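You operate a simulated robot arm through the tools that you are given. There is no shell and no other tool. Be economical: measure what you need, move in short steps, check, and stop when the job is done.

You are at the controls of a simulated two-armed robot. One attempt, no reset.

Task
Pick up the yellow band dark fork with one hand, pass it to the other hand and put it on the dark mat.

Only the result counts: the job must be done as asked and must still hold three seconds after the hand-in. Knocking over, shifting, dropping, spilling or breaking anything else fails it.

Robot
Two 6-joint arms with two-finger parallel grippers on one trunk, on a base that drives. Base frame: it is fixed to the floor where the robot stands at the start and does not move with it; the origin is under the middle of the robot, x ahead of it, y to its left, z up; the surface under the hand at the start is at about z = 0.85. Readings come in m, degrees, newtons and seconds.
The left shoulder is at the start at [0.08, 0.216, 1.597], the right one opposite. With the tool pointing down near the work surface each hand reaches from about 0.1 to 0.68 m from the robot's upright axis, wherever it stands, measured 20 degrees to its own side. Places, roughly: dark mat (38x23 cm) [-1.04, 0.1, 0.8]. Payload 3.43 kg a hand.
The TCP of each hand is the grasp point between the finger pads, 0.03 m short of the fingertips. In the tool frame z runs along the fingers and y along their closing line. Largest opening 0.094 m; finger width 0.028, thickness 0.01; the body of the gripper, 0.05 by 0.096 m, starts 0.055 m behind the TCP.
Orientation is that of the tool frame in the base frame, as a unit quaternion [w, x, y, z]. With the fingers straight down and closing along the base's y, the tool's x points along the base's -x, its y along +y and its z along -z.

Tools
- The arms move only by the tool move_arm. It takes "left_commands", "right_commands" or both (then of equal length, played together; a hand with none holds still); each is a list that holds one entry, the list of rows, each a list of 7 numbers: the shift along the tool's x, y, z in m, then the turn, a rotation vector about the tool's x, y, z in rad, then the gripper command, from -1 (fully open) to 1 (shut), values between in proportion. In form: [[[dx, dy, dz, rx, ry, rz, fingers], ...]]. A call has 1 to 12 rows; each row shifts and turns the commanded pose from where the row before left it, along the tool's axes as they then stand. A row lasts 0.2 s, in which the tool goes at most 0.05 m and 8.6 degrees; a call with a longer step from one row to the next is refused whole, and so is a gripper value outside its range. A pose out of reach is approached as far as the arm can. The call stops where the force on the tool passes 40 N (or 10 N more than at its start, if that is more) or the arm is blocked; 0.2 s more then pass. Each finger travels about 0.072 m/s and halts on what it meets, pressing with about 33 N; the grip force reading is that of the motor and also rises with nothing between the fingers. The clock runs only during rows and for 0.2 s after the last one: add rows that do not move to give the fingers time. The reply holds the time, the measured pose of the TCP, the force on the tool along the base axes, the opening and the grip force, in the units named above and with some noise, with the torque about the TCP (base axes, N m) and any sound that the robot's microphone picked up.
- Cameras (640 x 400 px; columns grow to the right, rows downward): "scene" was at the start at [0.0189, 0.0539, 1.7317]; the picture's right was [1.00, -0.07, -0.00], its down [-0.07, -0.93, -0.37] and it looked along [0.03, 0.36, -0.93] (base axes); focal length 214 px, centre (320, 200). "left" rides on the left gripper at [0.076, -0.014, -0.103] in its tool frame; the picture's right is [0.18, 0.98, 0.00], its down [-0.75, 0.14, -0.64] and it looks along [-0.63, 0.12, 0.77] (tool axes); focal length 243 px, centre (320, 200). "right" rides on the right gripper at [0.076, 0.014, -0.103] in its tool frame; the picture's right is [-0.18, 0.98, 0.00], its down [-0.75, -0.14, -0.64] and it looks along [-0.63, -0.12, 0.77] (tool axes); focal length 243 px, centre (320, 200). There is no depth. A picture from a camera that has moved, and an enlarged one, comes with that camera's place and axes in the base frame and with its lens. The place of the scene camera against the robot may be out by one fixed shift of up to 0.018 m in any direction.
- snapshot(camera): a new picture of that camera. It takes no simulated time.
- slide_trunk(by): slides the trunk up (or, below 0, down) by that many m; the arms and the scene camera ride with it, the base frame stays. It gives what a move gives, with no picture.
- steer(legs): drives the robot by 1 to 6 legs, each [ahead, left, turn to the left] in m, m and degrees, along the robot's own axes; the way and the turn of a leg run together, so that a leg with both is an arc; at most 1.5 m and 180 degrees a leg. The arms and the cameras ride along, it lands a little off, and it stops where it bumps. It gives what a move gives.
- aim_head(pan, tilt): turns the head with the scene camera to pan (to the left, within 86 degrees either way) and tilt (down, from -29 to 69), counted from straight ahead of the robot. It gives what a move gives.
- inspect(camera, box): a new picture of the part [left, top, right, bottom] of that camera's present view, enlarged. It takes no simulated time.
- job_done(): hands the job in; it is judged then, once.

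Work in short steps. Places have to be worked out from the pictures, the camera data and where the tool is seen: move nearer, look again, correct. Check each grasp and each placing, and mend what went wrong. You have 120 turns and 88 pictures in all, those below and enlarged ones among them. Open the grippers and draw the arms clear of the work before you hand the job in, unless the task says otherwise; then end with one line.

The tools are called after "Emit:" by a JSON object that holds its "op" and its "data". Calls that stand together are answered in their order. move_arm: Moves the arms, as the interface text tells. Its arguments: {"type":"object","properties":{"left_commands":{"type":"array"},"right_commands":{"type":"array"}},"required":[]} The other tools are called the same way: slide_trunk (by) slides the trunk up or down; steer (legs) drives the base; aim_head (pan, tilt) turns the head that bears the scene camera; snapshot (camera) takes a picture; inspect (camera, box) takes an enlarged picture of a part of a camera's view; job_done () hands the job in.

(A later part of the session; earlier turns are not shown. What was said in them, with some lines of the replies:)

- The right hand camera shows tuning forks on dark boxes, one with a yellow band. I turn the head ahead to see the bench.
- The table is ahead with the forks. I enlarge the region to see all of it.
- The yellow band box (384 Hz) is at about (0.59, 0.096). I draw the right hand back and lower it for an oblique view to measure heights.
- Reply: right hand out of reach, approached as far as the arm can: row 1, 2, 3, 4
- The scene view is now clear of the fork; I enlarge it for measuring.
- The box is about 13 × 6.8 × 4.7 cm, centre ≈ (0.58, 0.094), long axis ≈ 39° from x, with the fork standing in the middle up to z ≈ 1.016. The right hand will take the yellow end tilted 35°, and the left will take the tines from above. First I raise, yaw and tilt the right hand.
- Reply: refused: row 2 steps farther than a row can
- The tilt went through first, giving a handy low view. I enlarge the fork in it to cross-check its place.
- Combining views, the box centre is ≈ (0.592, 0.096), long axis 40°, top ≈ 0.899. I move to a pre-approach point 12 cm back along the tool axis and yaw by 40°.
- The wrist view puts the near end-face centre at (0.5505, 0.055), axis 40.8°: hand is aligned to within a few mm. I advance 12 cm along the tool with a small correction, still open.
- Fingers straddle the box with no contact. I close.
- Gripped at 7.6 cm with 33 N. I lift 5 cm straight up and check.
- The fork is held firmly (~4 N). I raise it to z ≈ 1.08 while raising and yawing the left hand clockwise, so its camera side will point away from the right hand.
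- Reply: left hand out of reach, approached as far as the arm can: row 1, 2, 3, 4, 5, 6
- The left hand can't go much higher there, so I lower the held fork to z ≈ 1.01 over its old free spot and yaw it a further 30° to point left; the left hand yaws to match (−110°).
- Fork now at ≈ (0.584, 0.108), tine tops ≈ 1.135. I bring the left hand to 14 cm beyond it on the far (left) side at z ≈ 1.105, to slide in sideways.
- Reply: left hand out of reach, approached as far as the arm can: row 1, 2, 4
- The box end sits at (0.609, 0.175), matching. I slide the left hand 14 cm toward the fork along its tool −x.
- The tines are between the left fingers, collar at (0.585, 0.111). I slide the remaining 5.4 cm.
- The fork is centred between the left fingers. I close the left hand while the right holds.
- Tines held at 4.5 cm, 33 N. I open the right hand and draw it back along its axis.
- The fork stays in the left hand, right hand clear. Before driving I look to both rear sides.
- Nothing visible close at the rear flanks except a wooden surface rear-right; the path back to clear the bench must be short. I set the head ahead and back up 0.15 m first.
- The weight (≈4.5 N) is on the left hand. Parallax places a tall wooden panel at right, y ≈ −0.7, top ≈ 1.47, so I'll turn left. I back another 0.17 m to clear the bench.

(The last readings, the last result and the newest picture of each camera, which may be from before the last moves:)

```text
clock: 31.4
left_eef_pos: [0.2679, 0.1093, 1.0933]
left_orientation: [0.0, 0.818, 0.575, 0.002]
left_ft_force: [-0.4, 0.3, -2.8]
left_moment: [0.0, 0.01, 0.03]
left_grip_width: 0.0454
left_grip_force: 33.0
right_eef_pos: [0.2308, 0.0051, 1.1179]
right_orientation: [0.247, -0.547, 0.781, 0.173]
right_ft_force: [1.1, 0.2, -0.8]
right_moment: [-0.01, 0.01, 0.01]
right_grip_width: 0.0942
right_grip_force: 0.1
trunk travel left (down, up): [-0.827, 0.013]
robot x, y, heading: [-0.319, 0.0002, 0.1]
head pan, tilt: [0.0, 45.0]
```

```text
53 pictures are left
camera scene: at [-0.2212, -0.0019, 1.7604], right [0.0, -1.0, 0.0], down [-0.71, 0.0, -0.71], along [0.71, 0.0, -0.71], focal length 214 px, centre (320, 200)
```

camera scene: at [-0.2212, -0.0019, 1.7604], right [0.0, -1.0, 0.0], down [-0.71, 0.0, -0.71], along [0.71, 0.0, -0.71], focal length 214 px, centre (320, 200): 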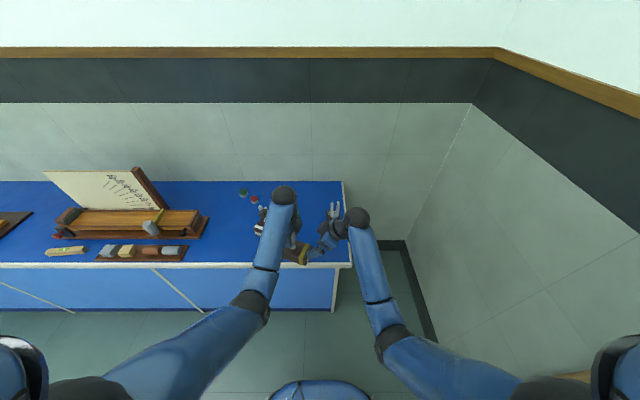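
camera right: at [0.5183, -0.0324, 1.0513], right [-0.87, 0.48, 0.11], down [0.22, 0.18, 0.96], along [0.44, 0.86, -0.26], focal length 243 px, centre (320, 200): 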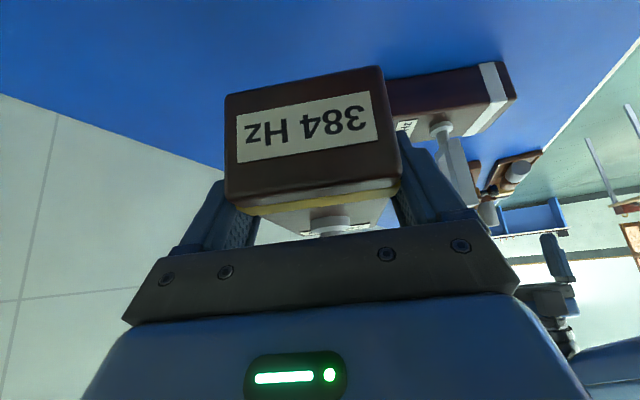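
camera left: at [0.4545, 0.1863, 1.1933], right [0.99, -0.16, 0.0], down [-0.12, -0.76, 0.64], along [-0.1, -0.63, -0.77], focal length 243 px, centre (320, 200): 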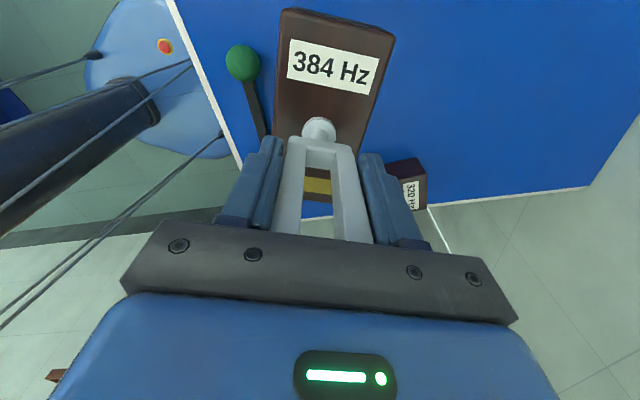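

Clear of the bench edge. I turn 45° left and look to the rear-left.

Emit:
{"op": "steer", "data": {"legs": [[0, 0, 45]]}}

Emit:
{"op": "aim_head", "data": {"pan": 86, "tilt": 35}}

Emit:
{"op": "snapshot", "data": {"camera": "scene"}}

```text
clock: 33.9
left_eef_pos: [0.019, 0.4926, 1.0932]
left_orientation: [-0.001, 0.535, 0.845, 0.001]
left_ft_force: [0.2, -0.9, -4.5]
left_moment: [0.02, -0.01, -0.02]
left_grip_width: 0.0447
left_grip_force: 33.7
right_eef_pos: [0.0666, 0.3922, 1.1174]
right_orientation: [-0.161, 0.805, -0.512, -0.254]
right_ft_force: [-1.0, -0.5, -0.2]
right_moment: [-0.02, 0.04, -0.01]
right_grip_width: 0.0937
right_grip_force: 0.0
trunk travel left (down, up): [-0.827, 0.013]
robot x, y, heading: [-0.3196, -0.0003, 45.1]
head pan, tilt: [0.0, 45.0]
```

```text
clock: 35.5
left_eef_pos: [0.0185, 0.493, 1.0935]
left_orientation: [0.0, 0.534, 0.845, 0.001]
left_ft_force: [-0.2, 0.5, -4.5]
left_moment: [0.02, -0.03, 0.03]
left_grip_width: 0.0447
left_grip_force: 32.5
right_eef_pos: [0.0651, 0.3919, 1.1175]
right_orientation: [-0.162, 0.804, -0.511, -0.255]
right_ft_force: [-0.3, 0.0, 1.2]
right_moment: [-0.02, -0.05, 0.03]
right_grip_width: 0.0938
right_grip_force: 0.0
trunk travel left (down, up): [-0.827, 0.013]
robot x, y, heading: [-0.3203, -0.0009, 45.0]
head pan, tilt: [85.9, 35.0]
```

```text
52 pictures are left
camera scene: at [-0.3689, 0.0866, 1.7751], right [0.75, 0.66, 0.0], down [0.38, -0.43, -0.82], along [-0.54, 0.62, -0.57], focal length 214 px, centre (320, 200)
```

scene: 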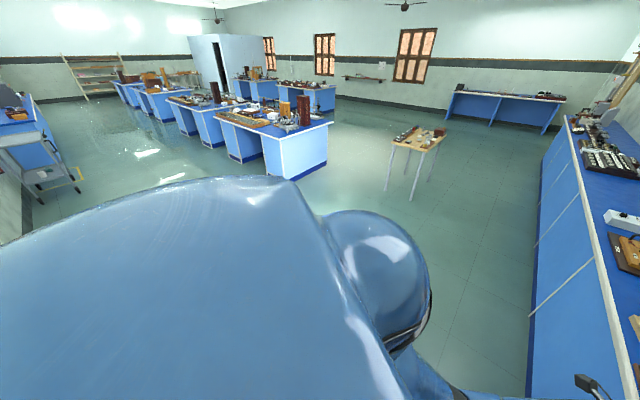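

Open floor to the left. I turn another 45° and look again.

Emit:
{"op": "steer", "data": {"legs": [[0, 0, 45]]}}

Emit:
{"op": "aim_head", "data": {"pan": 70, "tilt": 40}}

Emit:
{"op": "snapshot", "data": {"camera": "scene"}}

```text
clock: 38.0
left_eef_pos: [-0.4247, 0.5871, 1.0931]
left_orientation: [-0.002, 0.174, 0.985, 0.0]
left_ft_force: [-0.2, 0.6, -3.8]
left_moment: [0.02, -0.01, -0.03]
left_grip_width: 0.0443
left_grip_force: 32.7
right_eef_pos: [-0.3215, 0.5482, 1.1175]
right_orientation: [-0.053, 0.939, -0.167, -0.297]
right_ft_force: [0.5, -0.3, 0.1]
right_moment: [0.02, 0.01, 0.01]
right_grip_width: 0.0943
right_grip_force: 0.0
trunk travel left (down, up): [-0.827, 0.013]
robot x, y, heading: [-0.3155, -0.002, 89.7]
head pan, tilt: [85.9, 35.0]
```

```text
clock: 38.7
left_eef_pos: [-0.426, 0.5874, 1.0943]
left_orientation: [-0.001, 0.173, 0.985, 0.0]
left_ft_force: [0.7, 0.1, -3.6]
left_moment: [0.0, 0.02, 0.01]
left_grip_width: 0.0444
left_grip_force: 33.1
right_eef_pos: [-0.321, 0.5462, 1.1164]
right_orientation: [-0.052, 0.939, -0.167, -0.297]
right_ft_force: [-0.3, -0.2, -0.4]
right_moment: [0.04, 0.01, 0.02]
right_grip_width: 0.0937
right_grip_force: 0.0
trunk travel left (down, up): [-0.827, 0.013]
robot x, y, heading: [-0.3181, 0.0011, 89.6]
head pan, tilt: [70.0, 40.0]
```

```text
51 pictures are left
camera scene: at [-0.4126, 0.0584, 1.7676], right [0.34, 0.94, 0.0], down [0.6, -0.22, -0.77], along [-0.72, 0.26, -0.64], focal length 214 px, centre (320, 200)
```

scene: 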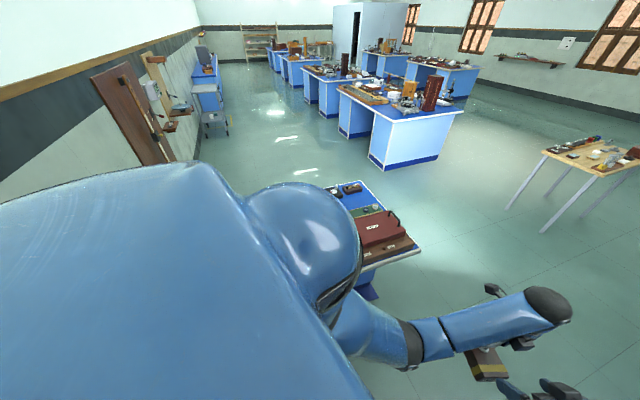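

A table with a red case lies at x < −0.87. I turn 30° more and look at its surface.

Emit:
{"op": "steer", "data": {"legs": [[0, 0, 30]]}}

Emit:
{"op": "aim_head", "data": {"pan": 60, "tilt": 50}}

Emit:
{"op": "snapshot", "data": {"camera": "scene"}}

```text
clock: 40.6
left_eef_pos: [-0.705, 0.4531, 1.0928]
left_orientation: [-0.002, -0.089, 0.996, 0.0]
left_ft_force: [0.1, 0.4, -4.1]
left_moment: [0.03, 0.03, 0.02]
left_grip_width: 0.044
left_grip_force: 32.8
right_eef_pos: [-0.5951, 0.4717, 1.1186]
right_orientation: [0.027, 0.95, 0.083, -0.3]
right_ft_force: [0.6, 0.0, 0.3]
right_moment: [0.01, 0.0, 0.0]
right_grip_width: 0.0939
right_grip_force: 0.1
trunk travel left (down, up): [-0.827, 0.013]
robot x, y, heading: [-0.3153, 0.0056, 119.8]
head pan, tilt: [70.0, 40.0]
```

```text
clock: 41.3
left_eef_pos: [-0.7044, 0.4523, 1.0939]
left_orientation: [-0.002, -0.089, 0.996, 0.0]
left_ft_force: [0.0, -0.2, -4.4]
left_moment: [0.01, 0.03, -0.02]
left_grip_width: 0.0436
left_grip_force: 32.8
right_eef_pos: [-0.5954, 0.4725, 1.1171]
right_orientation: [0.026, 0.95, 0.082, -0.3]
right_ft_force: [0.2, -0.5, 0.1]
right_moment: [-0.03, -0.02, 0.03]
right_grip_width: 0.094
right_grip_force: 0.1
trunk travel left (down, up): [-0.827, 0.013]
robot x, y, heading: [-0.3141, 0.0014, 120.0]
head pan, tilt: [60.0, 50.0]
```

```text
50 pictures are left
camera scene: at [-0.4251, 0.0251, 1.7535], right [0.0, 1.0, 0.0], down [0.77, 0.0, -0.64], along [-0.64, 0.0, -0.77], focal length 214 px, centre (320, 200)
```

scene: 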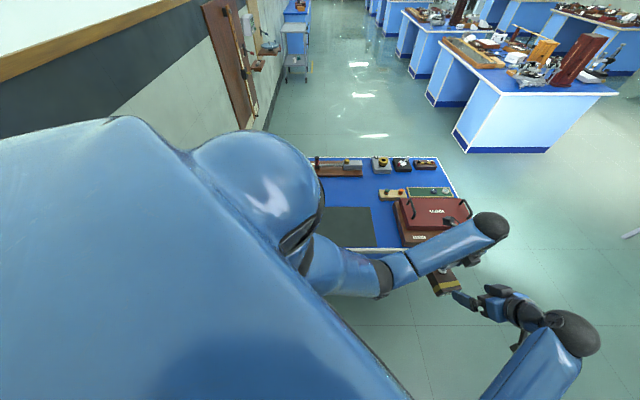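

The dark mat is at x −1.17…−0.92, y −0.09…0.29, the red case to its +y side. I move the empty right hand 25 cm outward and check the grip through the left camera since its width drifted slightly.

Emit:
{"op": "move_arm", "data": {"right_commands": [[[0.0321, -0.01425, -0.0225, 0, 0, 0, -1], [0.0321, -0.01425, -0.0225, 0, 0, 0, -1], [0.0321, -0.01425, -0.0225, 0, 0, 0, -1], [0.0321, -0.01425, -0.0225, 0, 0, 0, -1], [0.0321, -0.01425, -0.0225, 0, 0, 0, -1], [0.0321, -0.01425, -0.0225, 0, 0, 0, -1], [0, 0, 0, 0, 0, 0, -1]]]}}

Emit:
{"op": "snapshot", "data": {"camera": "left"}}

Emit:
{"op": "inspect", "data": {"camera": "scene", "box": [300, 130, 560, 300]}}

```text
clock: 42.9
left_eef_pos: [-0.7049, 0.4535, 1.0933]
left_orientation: [-0.001, -0.089, 0.996, 0.001]
left_ft_force: [-0.3, -0.5, -3.0]
left_moment: [-0.02, 0.03, 0.0]
left_grip_width: 0.0432
left_grip_force: 32.5
right_eef_pos: [-0.3776, 0.5963, 1.1175]
right_orientation: [0.027, 0.95, 0.083, -0.3]
right_ft_force: [-0.2, 0.5, -0.6]
right_moment: [-0.02, -0.01, -0.02]
right_grip_width: 0.0939
right_grip_force: 0.0
trunk travel left (down, up): [-0.827, 0.013]
robot x, y, heading: [-0.3173, -0.0022, 119.9]
head pan, tilt: [60.0, 50.0]
```

```text
49 pictures are left
camera left: at [-0.7774, 0.4253, 1.1952], right [-0.35, 0.93, 0.0], down [0.72, 0.27, 0.64], along [0.6, 0.23, -0.77], focal length 243 px, centre (320, 200)
```

left: 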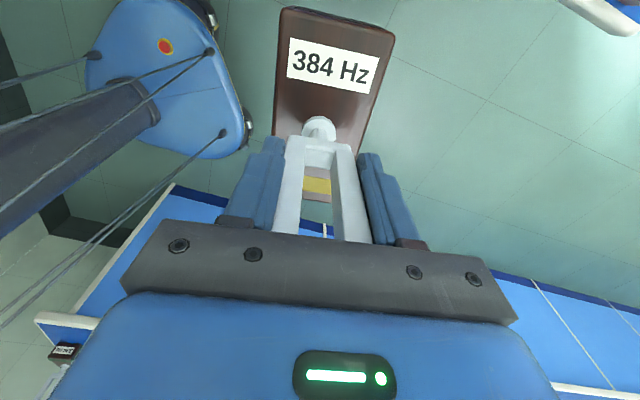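

```text
2.35 times, centred on (430, 215) of scene
camera zoom: at [-0.4256, 0.0248, 1.7534], right [0.0, 1.0, 0.0], down [0.77, 0.0, -0.64], along [-0.64, 0.0, -0.77], focal length 505 px, centre (61, 165)
```

zoom: 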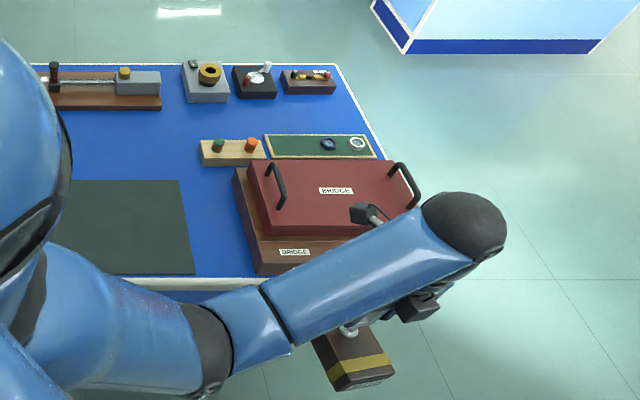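

The grip still holds; the tines are flexing in a little, so I go on promptly: turn 60° left, shift right 0.21 m, ahead 0.14 m, to bring the fork over the mat.

Emit:
{"op": "steer", "data": {"legs": [[0, 0, 60], [0, -0.21, 0], [0.14, 0, 0]]}}

Emit:
{"op": "aim_head", "data": {"pan": 0, "tilt": 50}}

Emit:
{"op": "snapshot", "data": {"camera": "scene"}}

Emit:
{"op": "snapshot", "data": {"camera": "left"}}

```text
clock: 48.1
left_eef_pos: [-1.0377, 0.103, 1.0951]
left_orientation: [-0.002, -0.573, 0.819, 0.0]
left_ft_force: [0.0, 0.3, -2.9]
left_moment: [-0.01, 0.0, -0.02]
left_grip_width: 0.0426
left_grip_force: 32.9
right_eef_pos: [-0.9976, 0.4581, 1.119]
right_orientation: [0.172, 0.782, 0.546, -0.248]
right_ft_force: [-0.1, 0.1, 0.1]
right_moment: [-0.02, 0.05, -0.01]
right_grip_width: 0.094
right_grip_force: 0.0
trunk travel left (down, up): [-0.827, 0.013]
robot x, y, heading: [-0.458, 0.2097, 179.7]
head pan, tilt: [60.0, 50.0]
```

```text
clock: 49.5
left_eef_pos: [-1.0409, 0.101, 1.0939]
left_orientation: [-0.002, -0.574, 0.819, 0.0]
left_ft_force: [0.7, 1.1, -4.2]
left_moment: [0.01, 0.03, -0.01]
left_grip_width: 0.0426
left_grip_force: 32.9
right_eef_pos: [-1.0005, 0.4558, 1.1173]
right_orientation: [0.173, 0.782, 0.545, -0.247]
right_ft_force: [-0.4, 0.8, -0.4]
right_moment: [-0.04, 0.0, -0.02]
right_grip_width: 0.094
right_grip_force: 0.0
trunk travel left (down, up): [-0.827, 0.013]
robot x, y, heading: [-0.4546, 0.2091, 179.9]
head pan, tilt: [0.0, 50.0]
```

```text
47 pictures are left
camera scene: at [-0.5774, 0.2073, 1.7535], right [0.0, 1.0, 0.0], down [0.77, 0.0, -0.64], along [-0.64, 0.0, -0.77], focal length 214 px, centre (320, 200)
```

scene: 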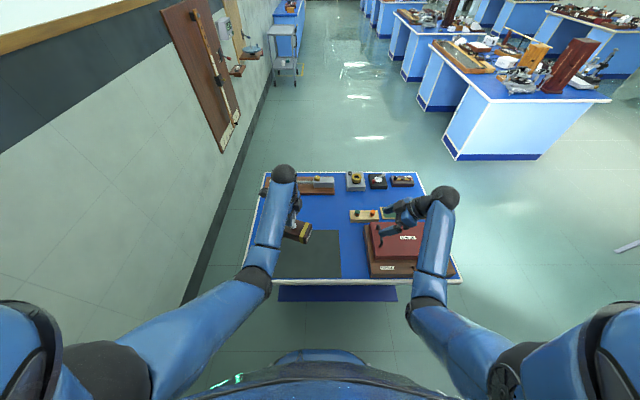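

```text
46 pictures are left
camera left: at [-1.0528, 0.0257, 1.1957], right [-0.99, 0.16, 0.0], down [0.13, 0.76, 0.64], along [0.1, 0.63, -0.77], focal length 243 px, centre (320, 200)
```

left: 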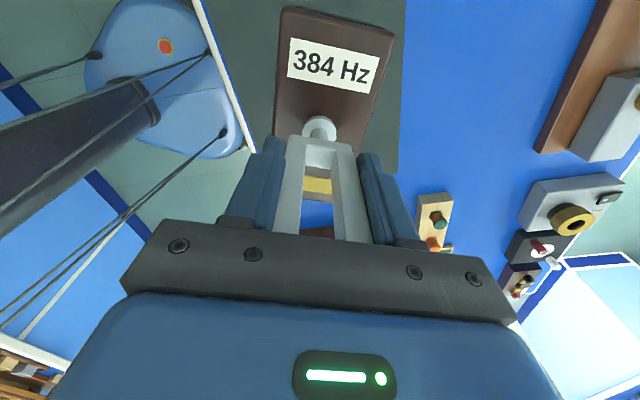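

The fork hangs at (−1.04, 0.10), right over the mat's centre with ≥6 cm margins. I lower 15 cm.

Emit:
{"op": "move_arm", "data": {"left_commands": [[[0, 0, 0.03, 0, 0, 0, 1], [0, 0, 0.04, 0, 0, 0, 1], [0, 0, 0.04, 0, 0, 0, 1], [0, 0, 0.03, 0, 0, 0, 1], [0, 0, 0.01, 0, 0, 0, 1], [0, 0, 0, 0, 0, 0, 1]]]}}

Emit:
{"op": "snapshot", "data": {"camera": "left"}}

Emit:
{"op": "inspect", "data": {"camera": "scene", "box": [240, 160, 400, 290]}}

```text
clock: 50.9
left_eef_pos: [-1.0413, 0.1016, 0.943]
left_orientation: [-0.002, -0.574, 0.819, 0.0]
left_ft_force: [0.2, -0.8, -4.3]
left_moment: [0.02, 0.01, 0.04]
left_grip_width: 0.0427
left_grip_force: 33.6
right_eef_pos: [-1.0012, 0.4568, 1.1178]
right_orientation: [0.173, 0.782, 0.545, -0.248]
right_ft_force: [-0.9, 0.6, 0.2]
right_moment: [-0.01, 0.01, 0.03]
right_grip_width: 0.0939
right_grip_force: 0.0
trunk travel left (down, up): [-0.827, 0.013]
robot x, y, heading: [-0.4555, 0.2115, 179.9]
head pan, tilt: [0.0, 50.0]
```

```text
45 pictures are left
camera left: at [-1.0533, 0.0254, 1.0455], right [-0.99, 0.16, 0.0], down [0.13, 0.76, 0.64], along [0.1, 0.63, -0.77], focal length 243 px, centre (320, 200)
```

left: 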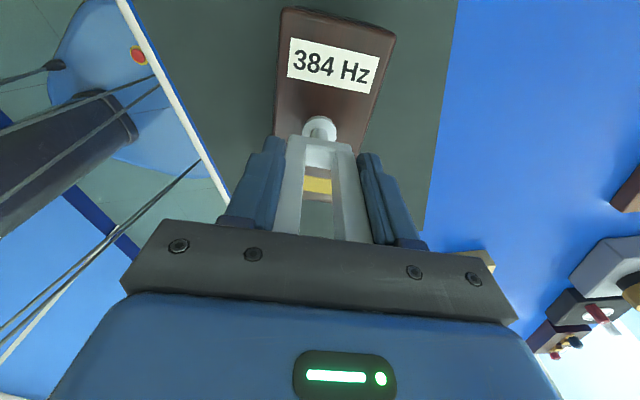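

```text
3.08 times, centred on (320, 225) of scene
camera zoom: at [-0.5786, 0.2075, 1.7534], right [0.0, 1.0, 0.0], down [0.77, 0.0, -0.64], along [-0.64, 0.0, -0.77], focal length 660 px, centre (320, 123)
```

zoom: 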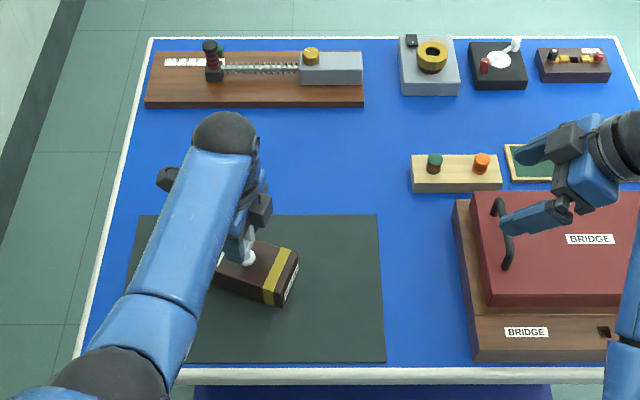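

About 2 cm above the mat, well centred. I lower in small steps feeling for contact.

Emit:
{"op": "move_arm", "data": {"left_commands": [[[0, 0, 0.004, 0, 0, 0, 1], [0, 0, 0.004, 0, 0, 0, 1], [0, 0, 0.003, 0, 0, 0, 1], [0, 0, 0.003, 0, 0, 0, 1], [0, 0, 0, 0, 0, 0, 1]]]}}

```text
clock: 52.0
left_eef_pos: [-1.042, 0.1016, 0.9288]
left_orientation: [0.0, -0.573, 0.82, -0.001]
left_ft_force: [-0.6, 0.2, -3.8]
left_moment: [0.0, 0.0, -0.03]
left_grip_width: 0.0427
left_grip_force: 32.9
right_eef_pos: [-1.0011, 0.457, 1.1177]
right_orientation: [0.172, 0.782, 0.545, -0.248]
right_ft_force: [-0.1, 0.6, -0.8]
right_moment: [0.01, 0.02, -0.02]
right_grip_width: 0.094
right_grip_force: 0.0
trunk travel left (down, up): [-0.827, 0.013]
robot x, y, heading: [-0.4534, 0.2065, 179.9]
head pan, tilt: [0.0, 50.0]
```

No contact yet; I go on in 2 mm steps.

Emit:
{"op": "move_arm", "data": {"left_commands": [[[0, 0, 0.002, 0, 0, 0, 1], [0, 0, 0.002, 0, 0, 0, 1], [0, 0, 0.001, 0, 0, 0, 1], [0, 0, 0, 0, 0, 0, 1]]]}}

```text
clock: 53.0
left_eef_pos: [-1.0413, 0.1029, 0.9282]
left_orientation: [-0.003, -0.574, 0.819, 0.002]
left_ft_force: [-0.5, -1.7, 28.2]
left_moment: [-0.29, -1.2, 0.03]
left_grip_width: 0.043
left_grip_force: 32.6
right_eef_pos: [-0.9979, 0.4585, 1.1185]
right_orientation: [0.172, 0.782, 0.545, -0.249]
right_ft_force: [0.1, 0.2, 0.1]
right_moment: [0.02, -0.01, 0.03]
right_grip_width: 0.0937
right_grip_force: 0.0
trunk travel left (down, up): [-0.827, 0.013]
robot x, y, heading: [-0.454, 0.2124, 179.7]
head pan, tilt: [0.0, 50.0]
```

Firm contact (28 N). I ease up by 3.5 mm to unload before releasing.

Emit:
{"op": "move_arm", "data": {"left_commands": [[[0, 0, -0.0035, 0, 0, 0, 1], [0, 0, 0, 0, 0, 0, 1]]]}}

Emit:
{"op": "inspect", "data": {"camera": "scene", "box": [260, 200, 360, 275]}}

```text
clock: 53.6
left_eef_pos: [-1.0412, 0.1012, 0.9274]
left_orientation: [-0.002, -0.573, 0.82, 0.0]
left_ft_force: [-6.4, 0.4, 11.1]
left_moment: [-0.54, 0.35, 0.03]
left_grip_width: 0.0426
left_grip_force: 32.8
right_eef_pos: [-1.0015, 0.4567, 1.1179]
right_orientation: [0.172, 0.783, 0.545, -0.247]
right_ft_force: [0.1, 0.3, -0.1]
right_moment: [0.01, 0.04, -0.01]
right_grip_width: 0.094
right_grip_force: 0.2
trunk travel left (down, up): [-0.827, 0.013]
robot x, y, heading: [-0.4541, 0.2109, 179.9]
head pan, tilt: [0.0, 50.0]
```

```text
5.33 times, centred on (310, 238) of scene
camera zoom: at [-0.5773, 0.208, 1.7533], right [0.0, 1.0, 0.0], down [0.77, 0.0, -0.64], along [-0.64, 0.0, -0.77], focal length 1144 px, centre (373, 0)
```

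zoom: 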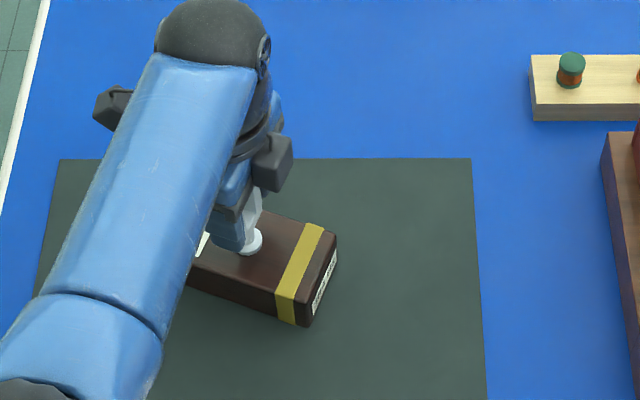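

It rests on the mat. I open the left hand gradually.

Emit:
{"op": "move_arm", "data": {"left_commands": [[[0, 0, 0, 0, 0, 0, 0.05], [0, 0, 0, 0, 0, 0, -0.2], [0, 0, 0, 0, 0, 0, -0.6], [0, 0, 0, 0, 0, 0, -1], [0, 0, 0, 0, 0, 0, -1], [0, 0, 0, 0, 0, 0, -1]]]}}

Emit:
{"op": "snapshot", "data": {"camera": "left"}}

```text
clock: 55.0
left_eef_pos: [-1.0415, 0.1013, 0.928]
left_orientation: [-0.001, -0.574, 0.819, 0.001]
left_ft_force: [-0.1, -0.2, 0.2]
left_moment: [0.01, 0.01, 0.01]
left_grip_width: 0.0941
left_grip_force: 0.0
right_eef_pos: [-1.0001, 0.4561, 1.118]
right_orientation: [0.172, 0.783, 0.544, -0.248]
right_ft_force: [-0.2, -0.1, 0.8]
right_moment: [0.0, -0.01, -0.01]
right_grip_width: 0.0943
right_grip_force: 0.1
trunk travel left (down, up): [-0.827, 0.013]
robot x, y, heading: [-0.4532, 0.2078, 179.6]
head pan, tilt: [0.0, 50.0]
```

```text
42 pictures are left
camera left: at [-1.0537, 0.0256, 1.0298], right [-0.99, 0.16, 0.0], down [0.13, 0.76, 0.64], along [0.1, 0.63, -0.77], focal length 243 px, centre (320, 200)
```

left: 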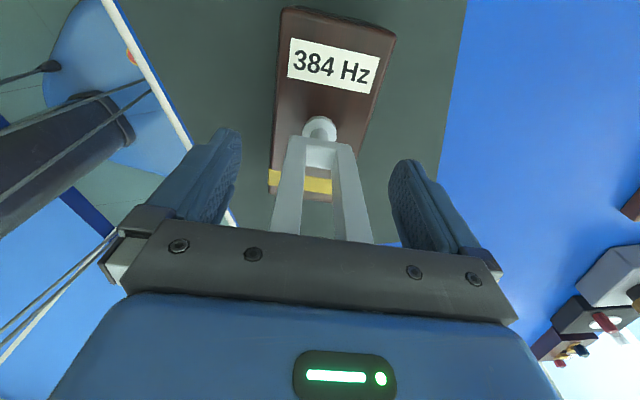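

Free and standing. I raise the left hand straight up 15 cm.

Emit:
{"op": "move_arm", "data": {"left_commands": [[[0, 0, -0.02, 0, 0, 0, -1], [0, 0, -0.03, 0, 0, 0, -1], [0, 0, -0.04, 0, 0, 0, -1], [0, 0, -0.04, 0, 0, 0, -1], [0, 0, -0.02, 0, 0, 0, -1], [0, 0, 0, 0, 0, 0, -1]]]}}

Emit:
{"op": "steer", "data": {"legs": [[-0.2, 0, 0]]}}

Emit:
{"op": "inspect", "data": {"camera": "scene", "box": [220, 120, 460, 270]}}

```text
clock: 56.5
left_eef_pos: [-1.0396, 0.102, 1.0776]
left_orientation: [-0.001, -0.573, 0.819, 0.001]
left_ft_force: [-0.4, -0.8, -0.5]
left_moment: [0.0, -0.01, 0.0]
left_grip_width: 0.0943
left_grip_force: 0.0
right_eef_pos: [-1.0018, 0.4569, 1.1178]
right_orientation: [0.173, 0.782, 0.545, -0.248]
right_ft_force: [-1.0, 0.5, 0.8]
right_moment: [-0.02, 0.02, 0.01]
right_grip_width: 0.094
right_grip_force: 0.0
trunk travel left (down, up): [-0.827, 0.013]
robot x, y, heading: [-0.4557, 0.2077, 179.8]
head pan, tilt: [0.0, 50.0]
```

```text
clock: 58.0
left_eef_pos: [-0.8467, 0.1011, 1.075]
left_orientation: [0.0, -0.573, 0.819, -0.003]
left_ft_force: [0.0, -0.1, -0.4]
left_moment: [0.02, -0.06, -0.01]
left_grip_width: 0.094
left_grip_force: 0.0
right_eef_pos: [-0.8063, 0.4558, 1.1157]
right_orientation: [0.173, 0.782, 0.545, -0.246]
right_ft_force: [0.7, 0.2, 0.0]
right_moment: [0.01, 0.0, 0.03]
right_grip_width: 0.094
right_grip_force: 0.2
trunk travel left (down, up): [-0.827, 0.013]
robot x, y, heading: [-0.2556, 0.2104, 179.9]
head pan, tilt: [0.0, 50.0]
```

```text
2.67 times, centred on (340, 195) of scene
camera zoom: at [-0.3867, 0.2069, 1.7529], right [0.0, 1.0, 0.0], down [0.77, 0.0, -0.64], along [-0.64, 0.0, -0.77], focal length 572 px, centre (267, 213)
```

zoom: 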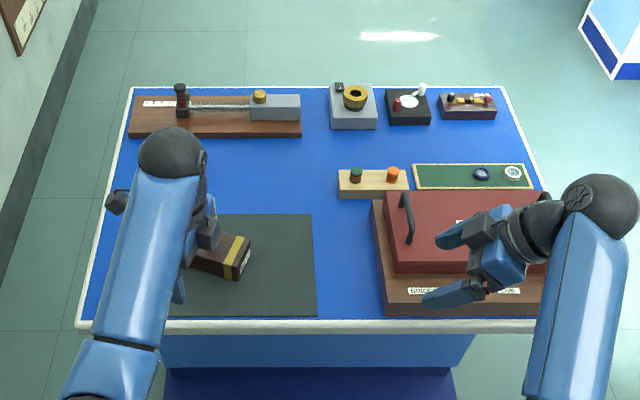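

The fork box stands on the mat, both hands are open and clear, nothing else moved. I hand in.

Emit:
{"op": "job_done", "data": {}}

```text
The job is handed in.
```

I picked up the yellow-band 384 Hz fork with the right hand, passed it to the left, and set it upright on the dark mat. Both hands are open and drawn clear, and the job is handed in.
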